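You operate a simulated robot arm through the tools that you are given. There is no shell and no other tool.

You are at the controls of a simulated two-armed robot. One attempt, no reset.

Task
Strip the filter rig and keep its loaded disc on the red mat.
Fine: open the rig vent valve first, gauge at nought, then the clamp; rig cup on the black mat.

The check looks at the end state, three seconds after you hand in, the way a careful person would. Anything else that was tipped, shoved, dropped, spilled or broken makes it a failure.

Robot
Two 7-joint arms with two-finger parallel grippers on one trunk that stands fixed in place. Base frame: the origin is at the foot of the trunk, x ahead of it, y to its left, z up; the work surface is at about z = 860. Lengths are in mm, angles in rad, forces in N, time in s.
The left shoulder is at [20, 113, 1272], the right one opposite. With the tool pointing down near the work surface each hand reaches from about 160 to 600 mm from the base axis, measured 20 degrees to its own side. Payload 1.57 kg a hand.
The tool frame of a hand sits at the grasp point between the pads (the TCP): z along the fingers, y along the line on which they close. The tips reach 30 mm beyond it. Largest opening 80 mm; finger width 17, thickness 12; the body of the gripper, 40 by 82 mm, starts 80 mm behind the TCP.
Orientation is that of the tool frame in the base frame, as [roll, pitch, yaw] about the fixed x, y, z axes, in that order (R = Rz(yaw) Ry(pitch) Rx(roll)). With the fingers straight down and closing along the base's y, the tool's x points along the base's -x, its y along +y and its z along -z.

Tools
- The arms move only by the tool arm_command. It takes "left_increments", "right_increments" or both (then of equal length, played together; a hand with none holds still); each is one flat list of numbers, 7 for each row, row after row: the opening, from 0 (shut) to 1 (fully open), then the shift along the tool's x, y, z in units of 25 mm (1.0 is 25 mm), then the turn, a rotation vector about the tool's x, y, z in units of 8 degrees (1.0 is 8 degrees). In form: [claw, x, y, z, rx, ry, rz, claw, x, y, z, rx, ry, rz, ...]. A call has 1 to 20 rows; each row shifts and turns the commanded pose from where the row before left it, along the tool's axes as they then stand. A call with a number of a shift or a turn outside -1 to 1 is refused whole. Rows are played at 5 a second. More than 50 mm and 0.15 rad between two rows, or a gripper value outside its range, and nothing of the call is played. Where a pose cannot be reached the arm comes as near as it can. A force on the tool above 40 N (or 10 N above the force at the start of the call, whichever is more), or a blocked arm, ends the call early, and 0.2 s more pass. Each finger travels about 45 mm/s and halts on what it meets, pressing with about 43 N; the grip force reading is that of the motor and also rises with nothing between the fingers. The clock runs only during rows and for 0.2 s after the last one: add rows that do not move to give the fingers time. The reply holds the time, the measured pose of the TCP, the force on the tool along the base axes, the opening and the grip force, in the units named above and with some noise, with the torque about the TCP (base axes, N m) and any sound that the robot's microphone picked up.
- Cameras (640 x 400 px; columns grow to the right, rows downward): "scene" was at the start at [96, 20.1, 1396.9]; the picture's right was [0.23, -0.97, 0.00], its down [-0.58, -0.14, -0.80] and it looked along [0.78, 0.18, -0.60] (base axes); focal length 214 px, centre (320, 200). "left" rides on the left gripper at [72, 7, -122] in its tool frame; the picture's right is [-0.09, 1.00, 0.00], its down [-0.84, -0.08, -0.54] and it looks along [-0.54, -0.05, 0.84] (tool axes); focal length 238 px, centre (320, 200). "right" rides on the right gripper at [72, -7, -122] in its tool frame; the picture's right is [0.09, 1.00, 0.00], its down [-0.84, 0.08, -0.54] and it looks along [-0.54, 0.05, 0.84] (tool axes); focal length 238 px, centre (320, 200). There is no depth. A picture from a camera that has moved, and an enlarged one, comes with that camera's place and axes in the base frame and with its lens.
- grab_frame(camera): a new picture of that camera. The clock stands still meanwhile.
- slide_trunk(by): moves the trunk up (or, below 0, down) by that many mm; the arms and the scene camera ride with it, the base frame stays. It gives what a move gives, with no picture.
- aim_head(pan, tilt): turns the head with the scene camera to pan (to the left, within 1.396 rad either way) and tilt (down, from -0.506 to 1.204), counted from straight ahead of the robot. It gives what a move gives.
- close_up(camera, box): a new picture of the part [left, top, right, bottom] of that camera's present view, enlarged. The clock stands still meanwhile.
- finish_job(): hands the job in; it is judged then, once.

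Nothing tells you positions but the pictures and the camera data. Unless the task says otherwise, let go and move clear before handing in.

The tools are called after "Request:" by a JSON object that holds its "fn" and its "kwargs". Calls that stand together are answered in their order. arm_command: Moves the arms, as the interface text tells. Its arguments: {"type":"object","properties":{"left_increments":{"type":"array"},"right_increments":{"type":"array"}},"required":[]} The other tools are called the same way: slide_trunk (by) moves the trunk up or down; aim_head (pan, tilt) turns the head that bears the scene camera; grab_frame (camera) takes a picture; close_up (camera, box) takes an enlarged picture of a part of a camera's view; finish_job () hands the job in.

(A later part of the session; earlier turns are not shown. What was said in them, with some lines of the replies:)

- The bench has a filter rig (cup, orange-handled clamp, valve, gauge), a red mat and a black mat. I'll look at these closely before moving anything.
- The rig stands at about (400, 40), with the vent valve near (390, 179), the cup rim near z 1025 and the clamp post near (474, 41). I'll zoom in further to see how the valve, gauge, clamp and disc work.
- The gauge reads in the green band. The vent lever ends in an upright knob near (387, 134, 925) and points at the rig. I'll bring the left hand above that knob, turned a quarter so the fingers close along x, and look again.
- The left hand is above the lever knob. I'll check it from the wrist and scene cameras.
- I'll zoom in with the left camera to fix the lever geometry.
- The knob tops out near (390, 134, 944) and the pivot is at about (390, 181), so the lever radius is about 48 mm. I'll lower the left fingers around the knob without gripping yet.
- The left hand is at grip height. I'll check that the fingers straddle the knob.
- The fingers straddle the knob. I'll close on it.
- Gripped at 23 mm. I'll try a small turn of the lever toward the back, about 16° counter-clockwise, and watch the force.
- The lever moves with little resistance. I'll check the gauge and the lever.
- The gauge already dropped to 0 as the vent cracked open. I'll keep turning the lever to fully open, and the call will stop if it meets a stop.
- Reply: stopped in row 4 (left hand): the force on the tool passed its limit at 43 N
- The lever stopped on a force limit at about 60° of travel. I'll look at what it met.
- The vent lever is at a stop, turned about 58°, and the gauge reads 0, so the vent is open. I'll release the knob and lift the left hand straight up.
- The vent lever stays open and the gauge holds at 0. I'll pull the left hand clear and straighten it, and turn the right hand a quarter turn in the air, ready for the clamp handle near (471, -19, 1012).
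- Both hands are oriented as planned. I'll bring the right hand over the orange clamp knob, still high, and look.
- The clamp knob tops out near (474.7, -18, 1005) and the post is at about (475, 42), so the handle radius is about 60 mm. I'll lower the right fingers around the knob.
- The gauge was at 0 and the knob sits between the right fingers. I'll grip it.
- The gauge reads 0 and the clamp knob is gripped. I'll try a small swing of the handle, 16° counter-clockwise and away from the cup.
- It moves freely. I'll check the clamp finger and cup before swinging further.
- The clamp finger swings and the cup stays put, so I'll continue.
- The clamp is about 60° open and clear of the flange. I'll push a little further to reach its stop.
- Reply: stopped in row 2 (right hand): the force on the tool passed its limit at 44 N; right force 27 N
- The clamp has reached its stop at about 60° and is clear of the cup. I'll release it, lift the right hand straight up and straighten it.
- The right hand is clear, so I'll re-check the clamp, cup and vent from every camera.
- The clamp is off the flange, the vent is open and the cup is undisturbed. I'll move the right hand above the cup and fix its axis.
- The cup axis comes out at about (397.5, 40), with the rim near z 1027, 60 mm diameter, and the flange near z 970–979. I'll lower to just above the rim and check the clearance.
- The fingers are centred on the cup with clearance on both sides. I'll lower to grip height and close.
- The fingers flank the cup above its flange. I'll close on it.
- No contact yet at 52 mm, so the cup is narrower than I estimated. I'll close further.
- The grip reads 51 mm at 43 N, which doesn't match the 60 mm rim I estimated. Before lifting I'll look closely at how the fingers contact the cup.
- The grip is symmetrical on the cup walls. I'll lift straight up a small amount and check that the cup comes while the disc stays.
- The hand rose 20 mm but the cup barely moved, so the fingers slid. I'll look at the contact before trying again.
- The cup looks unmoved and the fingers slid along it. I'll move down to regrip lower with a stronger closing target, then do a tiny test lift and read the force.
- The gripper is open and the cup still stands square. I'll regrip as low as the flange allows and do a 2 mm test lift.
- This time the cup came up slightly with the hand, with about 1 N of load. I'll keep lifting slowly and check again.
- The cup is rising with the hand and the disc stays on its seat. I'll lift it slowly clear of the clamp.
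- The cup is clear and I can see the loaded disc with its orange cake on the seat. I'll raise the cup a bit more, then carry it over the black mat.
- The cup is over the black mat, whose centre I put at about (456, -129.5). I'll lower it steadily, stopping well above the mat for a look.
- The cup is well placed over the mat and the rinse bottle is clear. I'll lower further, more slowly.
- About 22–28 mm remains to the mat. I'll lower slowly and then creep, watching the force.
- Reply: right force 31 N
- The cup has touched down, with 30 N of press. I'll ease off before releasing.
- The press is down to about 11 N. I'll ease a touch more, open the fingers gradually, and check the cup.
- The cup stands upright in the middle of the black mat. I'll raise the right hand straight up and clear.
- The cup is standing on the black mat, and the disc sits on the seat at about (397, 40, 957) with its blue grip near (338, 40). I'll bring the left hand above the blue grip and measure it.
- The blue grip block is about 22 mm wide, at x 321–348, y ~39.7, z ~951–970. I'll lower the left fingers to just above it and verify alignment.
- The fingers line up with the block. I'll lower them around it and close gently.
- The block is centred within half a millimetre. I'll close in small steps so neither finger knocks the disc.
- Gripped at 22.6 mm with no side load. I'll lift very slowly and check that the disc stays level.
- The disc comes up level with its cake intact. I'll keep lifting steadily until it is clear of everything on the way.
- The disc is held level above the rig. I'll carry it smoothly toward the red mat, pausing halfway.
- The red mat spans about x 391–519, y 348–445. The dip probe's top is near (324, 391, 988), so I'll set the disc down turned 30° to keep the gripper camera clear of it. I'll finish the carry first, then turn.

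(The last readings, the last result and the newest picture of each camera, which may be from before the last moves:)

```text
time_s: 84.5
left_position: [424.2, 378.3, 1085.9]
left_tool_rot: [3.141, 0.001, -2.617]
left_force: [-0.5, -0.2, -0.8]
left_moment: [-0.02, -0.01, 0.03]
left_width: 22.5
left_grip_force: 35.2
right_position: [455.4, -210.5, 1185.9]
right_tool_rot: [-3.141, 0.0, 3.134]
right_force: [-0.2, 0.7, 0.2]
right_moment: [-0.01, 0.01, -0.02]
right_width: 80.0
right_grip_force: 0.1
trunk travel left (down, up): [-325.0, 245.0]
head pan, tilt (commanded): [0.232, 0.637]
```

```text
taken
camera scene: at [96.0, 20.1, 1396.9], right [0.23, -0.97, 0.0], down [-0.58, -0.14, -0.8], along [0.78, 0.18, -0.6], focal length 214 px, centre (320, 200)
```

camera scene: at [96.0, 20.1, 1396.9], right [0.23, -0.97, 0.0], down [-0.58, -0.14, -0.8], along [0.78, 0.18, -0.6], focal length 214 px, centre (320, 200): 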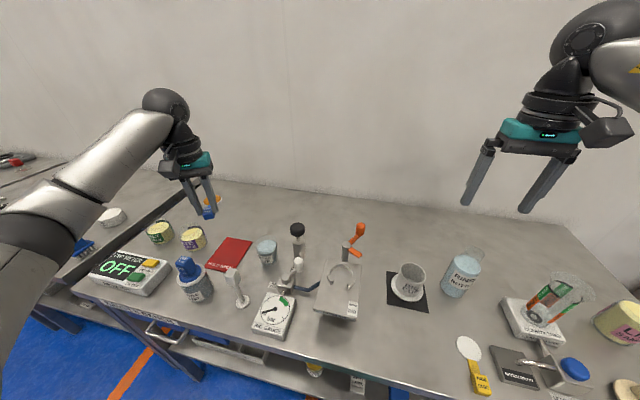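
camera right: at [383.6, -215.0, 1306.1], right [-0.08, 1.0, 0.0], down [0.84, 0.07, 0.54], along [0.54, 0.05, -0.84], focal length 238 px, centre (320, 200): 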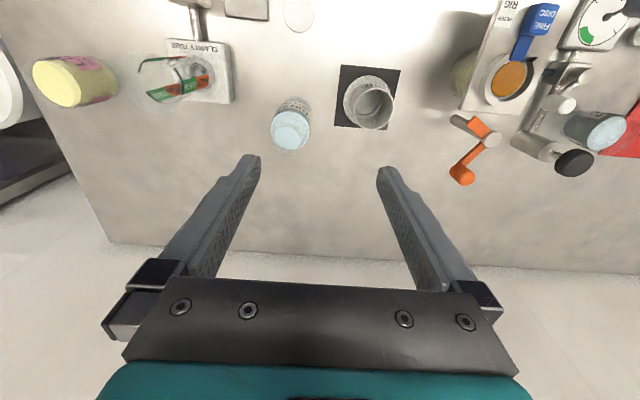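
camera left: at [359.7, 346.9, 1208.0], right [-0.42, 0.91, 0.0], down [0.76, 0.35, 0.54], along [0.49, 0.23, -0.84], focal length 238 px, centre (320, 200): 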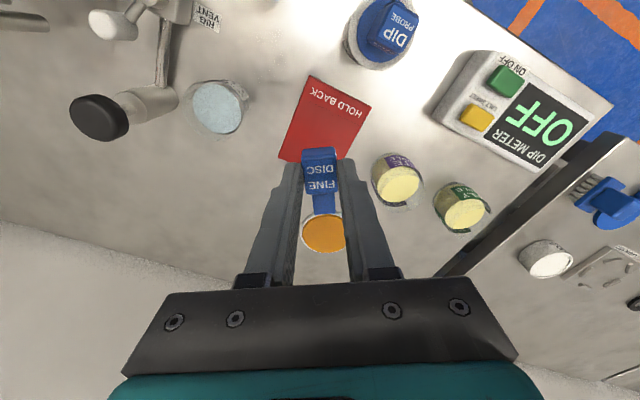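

The disc is turned and hovering beside the mat's centre line. I'll lower partway and check forearm and camera clearance to the dip probe.

Request:
{"fn": "arm_command", "kwargs": {"left_increments": [0.1, 0, 0, 0.1, 0, 0, 0, 0.1, 0, 0, 0.2, 0, 0, 0, 0.1, 0, 0, 0.25, 0, 0, 0, 0.1, 0, 0, 0.25, 0, 0, 0, 0.1, 0, 0, 0.25, 0, 0, 0, 0.1, 0, 0, 0.25, 0, 0, 0, 0.1, 0, 0, 0.25, 0, 0, 0, 0.1, 0, 0, 0.25, 0, 0, 0, 0.1, 0, 0, 0.25, 0, 0, 0, 0.1, 0, 0, 0.25, 0, 0, 0, 0.1, 0, 0, 0.25, 0, 0, 0, 0.1, 0, 0, 0.25, 0, 0, 0, 0.1, 0, 0, 0.25, 0, 0, 0, 0.1, 0, 0, 0.2, 0, 0, 0, 0.1, 0, 0, 0.1, 0, 0, 0, 0.1, 0, 0, 0, 0, 0, 0]}}

Request:
{"fn": "aim_head", "kwargs": {"pan": 0.75, "tilt": 0.6}}

Request:
{"fn": "grab_frame", "kwargs": {"camera": "scene"}}

Request:
{"fn": "grab_frame", "kwargs": {"camera": "left"}}

```text
time_s: 87.9
left_position: [423.9, 378.4, 1002.4]
left_tool_rot: [-3.141, 0.0, -2.619]
left_force: [-0.3, -0.4, 1.1]
left_moment: [0.0, 0.0, 0.01]
left_width: 22.7
left_grip_force: 35.4
right_position: [456.3, -209.6, 1185.1]
right_tool_rot: [-3.141, -0.001, 3.135]
right_force: [0.6, 0.1, -0.2]
right_moment: [0.0, -0.04, 0.0]
right_width: 79.9
right_grip_force: 0.1
trunk travel left (down, up): [-325.0, 245.0]
head pan, tilt (commanded): [0.232, 0.637]
```

```text
time_s: 88.8
left_position: [424.2, 377.1, 1003.5]
left_tool_rot: [3.141, 0.002, -2.62]
left_force: [0.2, -0.2, -1.1]
left_moment: [0.04, -0.02, -0.03]
left_width: 22.5
left_grip_force: 35.2
right_position: [456.6, -209.9, 1186.0]
right_tool_rot: [3.141, 0.0, 3.133]
right_force: [-0.2, 0.3, -0.7]
right_moment: [-0.01, -0.01, 0.0]
right_width: 80.3
right_grip_force: 0.1
trunk travel left (down, up): [-325.0, 245.0]
head pan, tilt (commanded): [0.75, 0.6]
```

```text
taken
camera scene: at [75.8, 60.3, 1400.1], right [0.68, -0.73, 0.0], down [-0.41, -0.39, -0.83], along [0.6, 0.56, -0.56], focal length 214 px, centre (320, 200)
```

scene: 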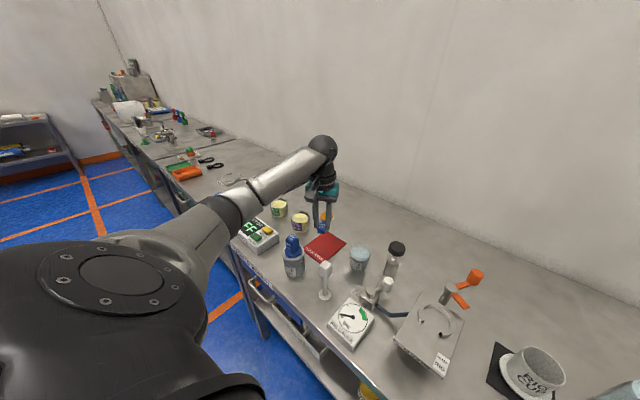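

```text
taken
camera left: at [359.8, 347.2, 1124.5], right [-0.42, 0.91, 0.0], down [0.76, 0.35, 0.54], along [0.49, 0.23, -0.84], focal length 238 px, centre (320, 200)
```

left: 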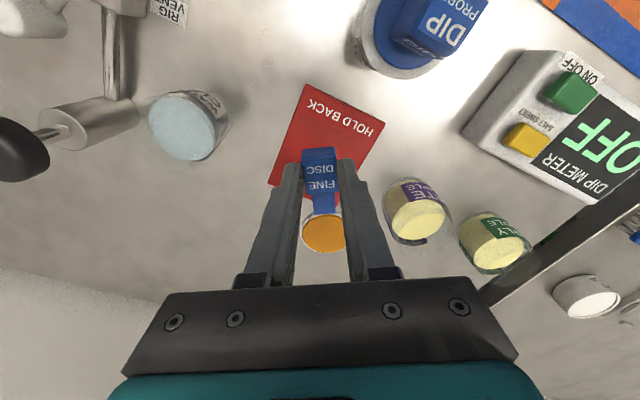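

Request:
{"fn": "close_up", "kwargs": {"camera": "scene", "box": [200, 120, 420, 310]}}

Request:
{"fn": "close_up", "kwargs": {"camera": "left", "box": [240, 60, 480, 280]}}

```text
2.11 times, centred on (310, 215) of scene
camera zoom: at [75.8, 60.3, 1400.1], right [0.68, -0.73, 0.0], down [-0.41, -0.39, -0.83], along [0.6, 0.56, -0.56], focal length 452 px, centre (341, 168)
```

zoom: 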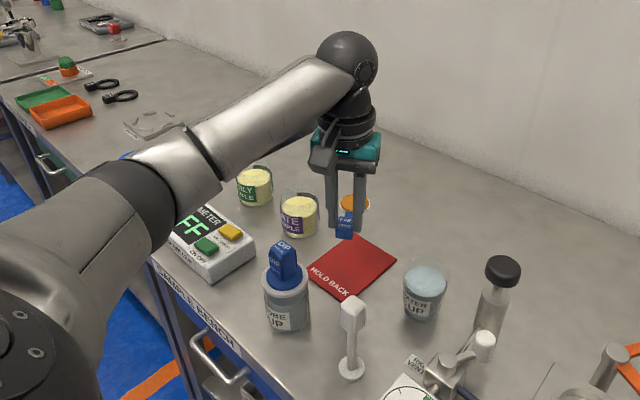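

```text
1.82 times, centred on (360, 170) of left
camera zoom: at [359.8, 347.2, 1124.5], right [-0.42, 0.91, 0.0], down [0.76, 0.35, 0.54], along [0.49, 0.23, -0.84], focal length 433 px, centre (247, 254)
```

zoom: 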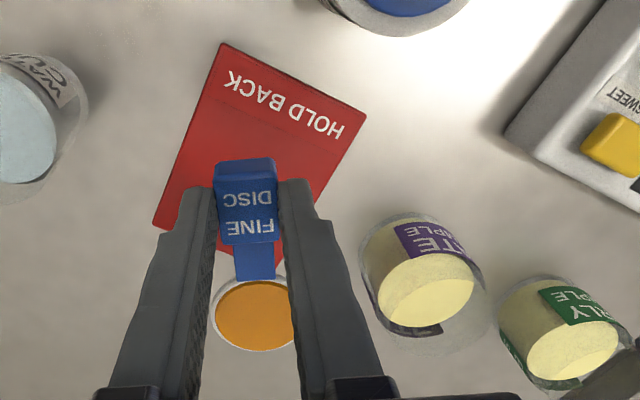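

Clearances look good: the forearm stays well above the probe and the mat is right under the disc. I'll continue down with a tiny centring shift.

Request:
{"fn": "arm_command", "kwargs": {"left_increments": [0.1, 0.015, -0.107, 0.1, 0, 0, 0, 0.1, 0, 0, 0.2, 0, 0, 0, 0.1, 0, 0, 0.25, 0, 0, 0, 0.1, 0, 0, 0.25, 0, 0, 0, 0.1, 0, 0, 0.25, 0, 0, 0, 0.1, 0, 0, 0.25, 0, 0, 0, 0.1, 0, 0, 0.25, 0, 0, 0, 0.1, 0, 0, 0.25, 0, 0, 0, 0.1, 0, 0, 0.25, 0, 0, 0, 0.1, 0, 0, 0.25, 0, 0, 0, 0.1, 0, 0, 0.25, 0, 0, 0, 0.1, 0, 0, 0.25, 0, 0, 0, 0.1, 0, 0, 0.25, 0, 0, 0, 0.1, 0, 0, 0.25, 0, 0, 0, 0.1, 0, 0, 0.12, 0, 0, 0, 0.1, 0, 0, 0, 0, 0, 0]}}

Request:
{"fn": "close_up", "kwargs": {"camera": "scene", "box": [220, 140, 400, 290]}}

Request:
{"fn": "close_up", "kwargs": {"camera": "left", "box": [220, 60, 440, 280]}}

```text
time_s: 92.2
left_position: [424.2, 374.3, 918.7]
left_tool_rot: [3.141, 0.0, -2.62]
left_force: [-0.5, 1.1, -0.2]
left_moment: [-0.03, -0.01, 0.04]
left_width: 22.4
left_grip_force: 34.9
right_position: [455.4, -209.2, 1184.6]
right_tool_rot: [3.141, 0.0, 3.134]
right_force: [-0.4, -0.1, 0.0]
right_moment: [-0.01, 0.02, 0.03]
right_width: 80.1
right_grip_force: 0.0
trunk travel left (down, up): [-325.0, 245.0]
head pan, tilt (commanded): [0.75, 0.6]
```

```text
2.67 times, centred on (310, 215) of scene
camera zoom: at [75.7, 60.3, 1400.1], right [0.68, -0.73, 0.0], down [-0.41, -0.39, -0.83], along [0.6, 0.56, -0.56], focal length 572 px, centre (347, 160)
```

zoom: 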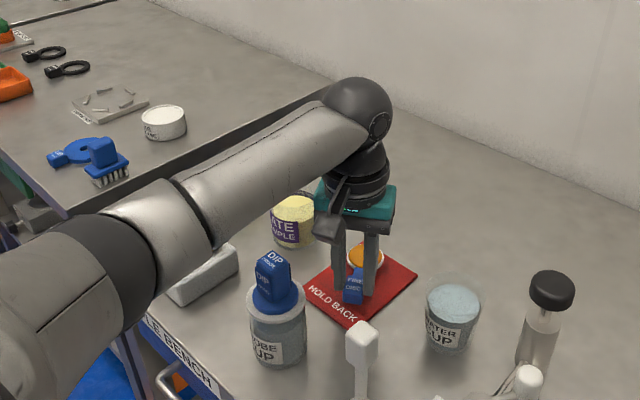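

```text
1.82 times, centred on (330, 170) of left
camera zoom: at [360.7, 344.6, 1039.6], right [-0.42, 0.91, 0.0], down [0.76, 0.35, 0.54], along [0.49, 0.23, -0.84], focal length 433 px, centre (302, 254)
```

zoom: 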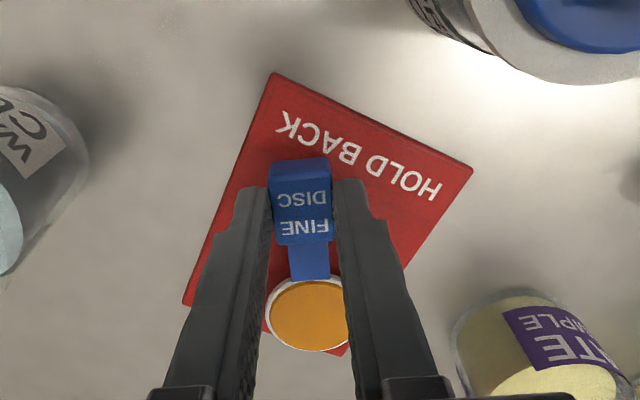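

The disc is over the mat with margin all round. I'll lower slowly toward contact.

Request:
{"fn": "arm_command", "kwargs": {"left_increments": [0.1, 0, 0, 0.08, 0, 0, 0, 0.1, 0, 0, 0.1, 0, 0, 0, 0.1, 0, 0, 0.1, 0, 0, 0, 0.1, 0, 0, 0.1, 0, 0, 0, 0.1, 0, 0, 0.1, 0, 0, 0, 0.1, 0, 0, 0.08, 0, 0, 0, 0.1, 0, 0, 0, 0, 0, 0]}}

Request:
{"fn": "close_up", "kwargs": {"camera": "scene", "box": [290, 190, 380, 260]}}

Request:
{"fn": "close_up", "kwargs": {"camera": "left", "box": [220, 60, 440, 280]}}

```text
time_s: 93.8
left_position: [425.3, 375.8, 906.4]
left_tool_rot: [3.14, 0.003, -2.621]
left_force: [-1.3, 1.0, 8.3]
left_moment: [0.05, 0.03, 0.03]
left_width: 22.0
left_grip_force: 35.1
right_position: [455.2, -209.4, 1184.6]
right_tool_rot: [3.14, 0.0, 3.135]
right_force: [-0.5, 0.3, 0.2]
right_moment: [0.01, -0.02, 0.0]
right_width: 79.9
right_grip_force: 0.0
trunk travel left (down, up): [-325.0, 245.0]
head pan, tilt (commanded): [0.75, 0.6]
```

```text
5.71 times, centred on (335, 225) of scene
camera zoom: at [75.1, 59.8, 1400.3], right [0.68, -0.73, 0.0], down [-0.41, -0.39, -0.83], along [0.6, 0.56, -0.56], focal length 1226 px, centre (234, 57)
```

zoom: 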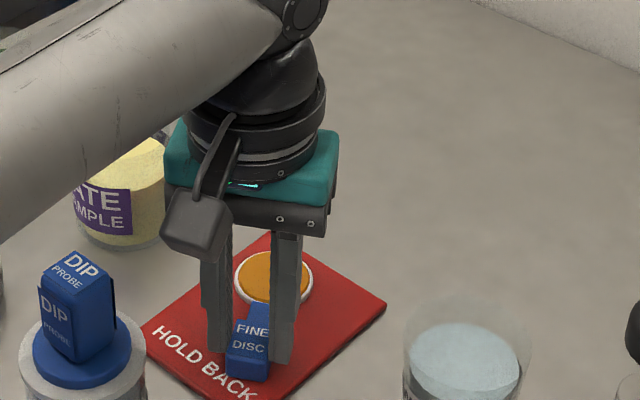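

```text
1.82 times, centred on (330, 170) of left
camera zoom: at [360.5, 344.6, 1027.1], right [-0.42, 0.91, 0.0], down [0.76, 0.35, 0.54], along [0.49, 0.23, -0.84], focal length 433 px, centre (302, 254)
```

zoom: 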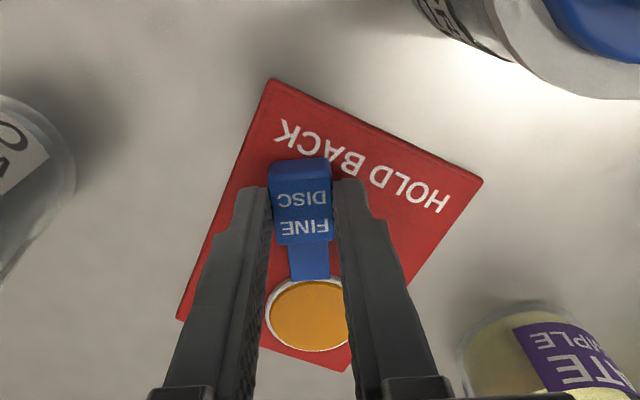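

The disc assembly has touched down on the mat with 8 N. I'll ease off slightly and open the fingers in small steps.

Request:
{"fn": "arm_command", "kwargs": {"left_increments": [0.1, 0, 0, -0.03, 0, 0, 0, 0.1, 0, 0, 0, 0, 0, 0, 0.24, 0, 0, 0, 0, 0, 0, 0.28, 0, 0, 0, 0, 0, 0, 0.3, 0, 0, 0, 0, 0, 0, 0.33, 0, 0, 0, 0, 0, 0, 0.37, 0, 0, 0, 0, 0, 0, 0.42, 0, 0, 0, 0, 0, 0, 0.5, 0, 0, 0, 0, 0, 0, 0.55, 0, 0, 0, 0, 0, 0]}}

Request:
{"fn": "close_up", "kwargs": {"camera": "scene", "box": [290, 190, 380, 260]}}

Request:
{"fn": "close_up", "kwargs": {"camera": "left", "box": [220, 60, 440, 280]}}

```text
time_s: 96.0
left_position: [425.7, 375.2, 905.5]
left_tool_rot: [-3.142, 0.001, -2.62]
left_force: [0.2, 0.0, 0.0]
left_moment: [0.02, 0.03, 0.0]
left_width: 44.1
left_grip_force: 0.2
right_position: [455.5, -209.4, 1184.6]
right_tool_rot: [3.141, -0.001, 3.137]
right_force: [-0.1, 0.3, 0.2]
right_moment: [-0.01, 0.02, 0.01]
right_width: 79.7
right_grip_force: 0.1
trunk travel left (down, up): [-325.0, 245.0]
head pan, tilt (commanded): [0.75, 0.6]
```

```text
5.71 times, centred on (335, 225) of scene
camera zoom: at [75.7, 60.3, 1400.1], right [0.68, -0.73, 0.0], down [-0.41, -0.39, -0.83], along [0.6, 0.56, -0.56], focal length 1226 px, centre (234, 57)
```

zoom: 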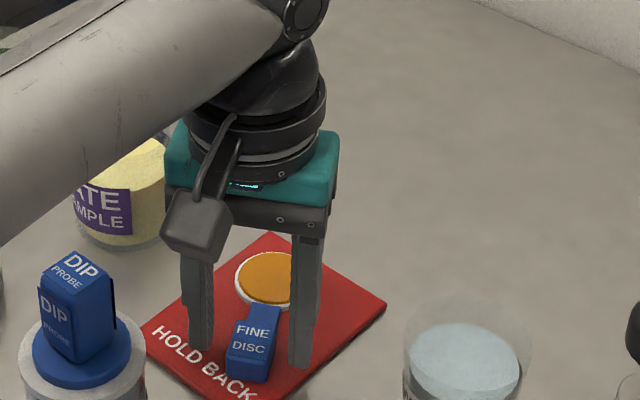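

```text
1.82 times, centred on (330, 170) of left
camera zoom: at [360.7, 344.5, 1026.8], right [-0.42, 0.91, 0.0], down [0.76, 0.35, 0.54], along [0.49, 0.23, -0.84], focal length 433 px, centre (302, 254)
```

zoom: 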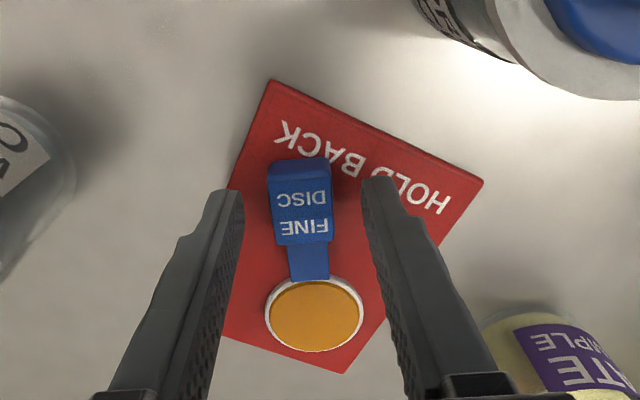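

The disc lies on the red mat, fully inside its edges, and the fingers are clear of the grip. I'll raise the left hand straight up.

Request:
{"fn": "arm_command", "kwargs": {"left_increments": [0.55, 0, 0, -0.2, 0, 0, 0, 0.55, 0, 0, -0.4, 0, 0, 0, 0.55, 0, 0, -0.6, 0, 0, 0, 0.55, 0, 0, -0.8, 0, 0, 0, 0.55, 0, 0, -1, 0, 0, 0, 0.55, 0, 0, -1, 0, 0, 0, 0.55, 0, 0, -1, 0, 0, 0, 0.55, 0, 0, -1, 0, 0, 0, 0.55, 0, 0, -1, 0, 0, 0, 0.55, 0, 0, -1, 0, 0, 0, 0.55, 0, 0, -0.6, 0, 0, 0, 0.55, 0, 0, 0, 0, 0, 0]}}

Request:
{"fn": "close_up", "kwargs": {"camera": "scene", "box": [220, 170, 400, 290]}}

Request:
{"fn": "grab_frame", "kwargs": {"camera": "left"}}

Request:
{"fn": "aim_head", "kwargs": {"pan": 0.232, "tilt": 0.637}}

Request:
{"fn": "grab_frame", "kwargs": {"camera": "scene"}}

```text
time_s: 98.6
left_position: [423.8, 376.6, 1119.6]
left_tool_rot: [3.141, 0.0, -2.621]
left_force: [0.2, -0.4, 0.0]
left_moment: [-0.01, 0.01, 0.0]
left_width: 44.0
left_grip_force: 0.1
right_position: [456.8, -209.2, 1185.5]
right_tool_rot: [-3.14, -0.001, 3.135]
right_force: [0.3, 0.5, 0.3]
right_moment: [0.01, 0.03, -0.01]
right_width: 80.4
right_grip_force: 0.1
trunk travel left (down, up): [-325.0, 245.0]
head pan, tilt (commanded): [0.75, 0.6]
```

```text
3.33 times, centred on (310, 230) of scene
camera zoom: at [75.8, 60.3, 1400.1], right [0.68, -0.73, 0.0], down [-0.41, -0.39, -0.83], along [0.6, 0.56, -0.56], focal length 715 px, centre (353, 100)
```

zoom: 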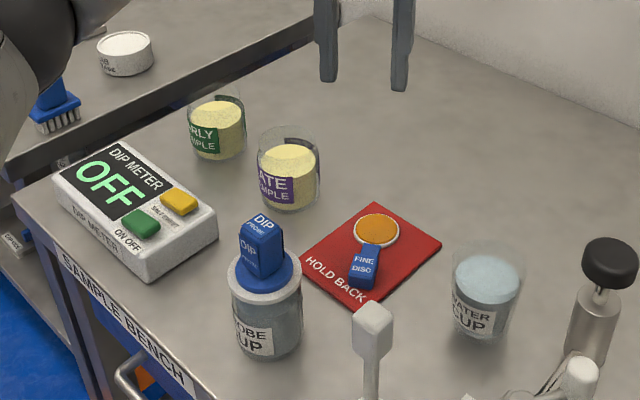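

```text
taken
camera left: at [360.0, 344.8, 1241.6], right [-0.42, 0.91, 0.0], down [0.76, 0.35, 0.54], along [0.49, 0.23, -0.84], focal length 238 px, centre (320, 200)
```

left: 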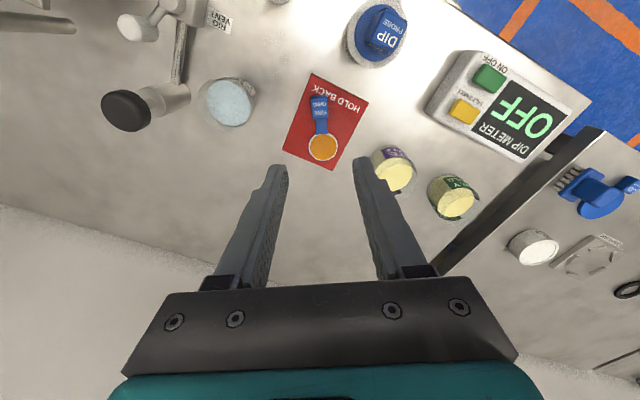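

```text
time_s: 99.6
left_position: [424.9, 375.2, 1121.1]
left_tool_rot: [-3.141, 0.001, -2.621]
left_force: [0.2, 0.5, 0.0]
left_moment: [-0.04, 0.01, -0.01]
left_width: 43.8
left_grip_force: 0.1
right_position: [455.5, -210.1, 1184.7]
right_tool_rot: [-3.141, 0.001, 3.135]
right_force: [-0.3, -0.4, 0.2]
right_moment: [0.01, -0.02, 0.01]
right_width: 79.8
right_grip_force: 0.1
trunk travel left (down, up): [-325.0, 245.0]
head pan, tilt (commanded): [0.232, 0.637]
```

```text
taken
camera scene: at [96.0, 20.2, 1396.9], right [0.23, -0.97, 0.0], down [-0.58, -0.14, -0.8], along [0.78, 0.19, -0.59], focal length 214 px, centre (320, 200)
```

scene: 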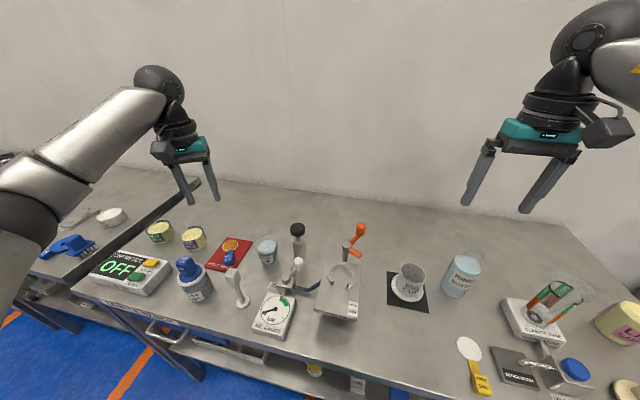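

Both parts are placed and both hands are raised clear. I'll do a final close check of the cup, gauge, clamp and disc.

Request:
{"fn": "close_up", "kwargs": {"camera": "scene", "box": [370, 245, 450, 325]}}

Request:
{"fn": "close_up", "kwargs": {"camera": "scene", "box": [245, 215, 385, 345]}}

Request:
{"fn": "close_up", "kwargs": {"camera": "right", "box": [250, 20, 440, 160]}}

Request:
{"fn": "close_up", "kwargs": {"camera": "left", "box": [270, 60, 390, 180]}}

```text
5.00 times, centred on (410, 285) of scene
camera zoom: at [96.0, 20.2, 1396.9], right [0.23, -0.97, 0.0], down [-0.58, -0.14, -0.8], along [0.78, 0.19, -0.59], focal length 1072 px, centre (-130, -225)
```

zoom: 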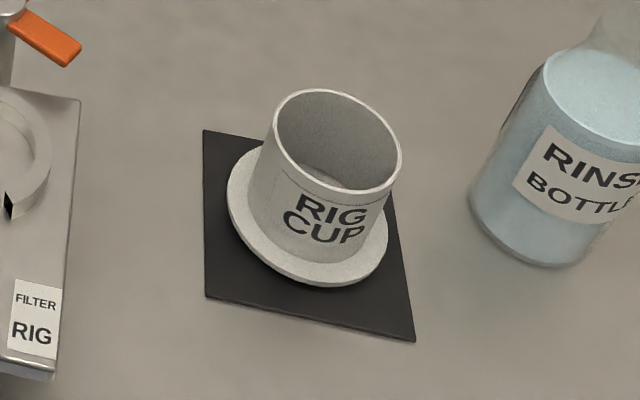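

```text
3.08 times, centred on (315, 280) of scene
camera zoom: at [96.0, 20.2, 1396.9], right [0.23, -0.97, 0.0], down [-0.58, -0.14, -0.8], along [0.78, 0.19, -0.59], focal length 660 px, centre (335, -46)
```

zoom: 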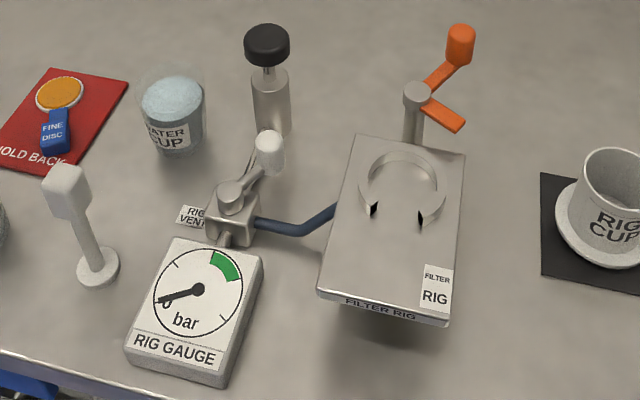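

```text
2.86 times, centred on (345, 90) of right
camera zoom: at [383.6, -215.1, 1306.1], right [-0.08, 1.0, 0.0], down [0.84, 0.07, 0.54], along [0.54, 0.05, -0.84], focal length 681 px, centre (249, 514)
```

zoom: 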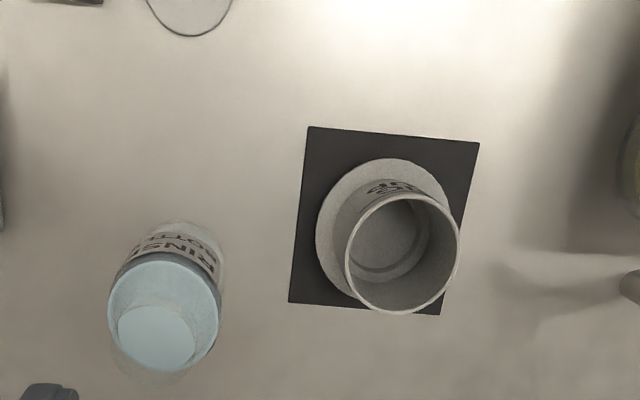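

```text
3.33 times, centred on (330, 120) of left
camera zoom: at [360.0, 344.7, 1241.4], right [-0.42, 0.91, 0.0], down [0.76, 0.35, 0.54], along [0.49, 0.23, -0.84], focal length 794 px, centre (287, 467)
```

zoom: 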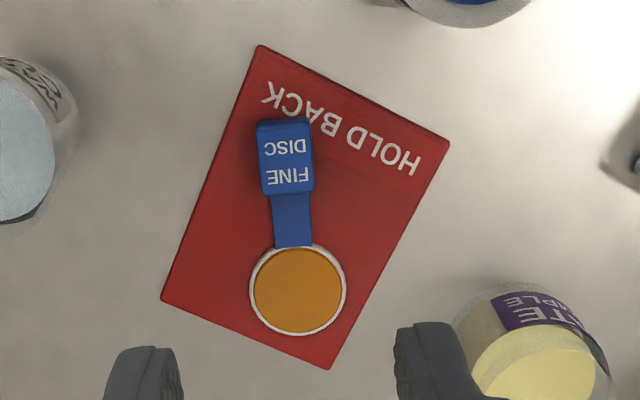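

The rig is stripped: vent open, gauge at 0, clamp swung off, the cup upright on the black mat, and the loaded disc flat within the red mat. Both hands are open and clear, so I'm handing in.

Request:
{"fn": "finish_job", "kwargs": {}}

```text
The job is handed in.
```

The filter rig is stripped and the job is handed in; no verdict has come back yet. In the last pictures:

- **Vent and gauge:** I opened the vent valve first, and it stayed open with the gauge at 0 before I touched the clamp.
- **Clamp:** it is swung about 60° to its stop, clear of the seat.
- **Rig cup:** it stands upright on the black mat. My first lift slipped and the cup stayed on its seat, so I regripped lower and lifted slowly.
- **Disc:** the loaded fine disc lies flat, cake side up, fully inside the red mat.

Both hands are open and raised clear, and I saw nothing else moved, tipped or spilled.
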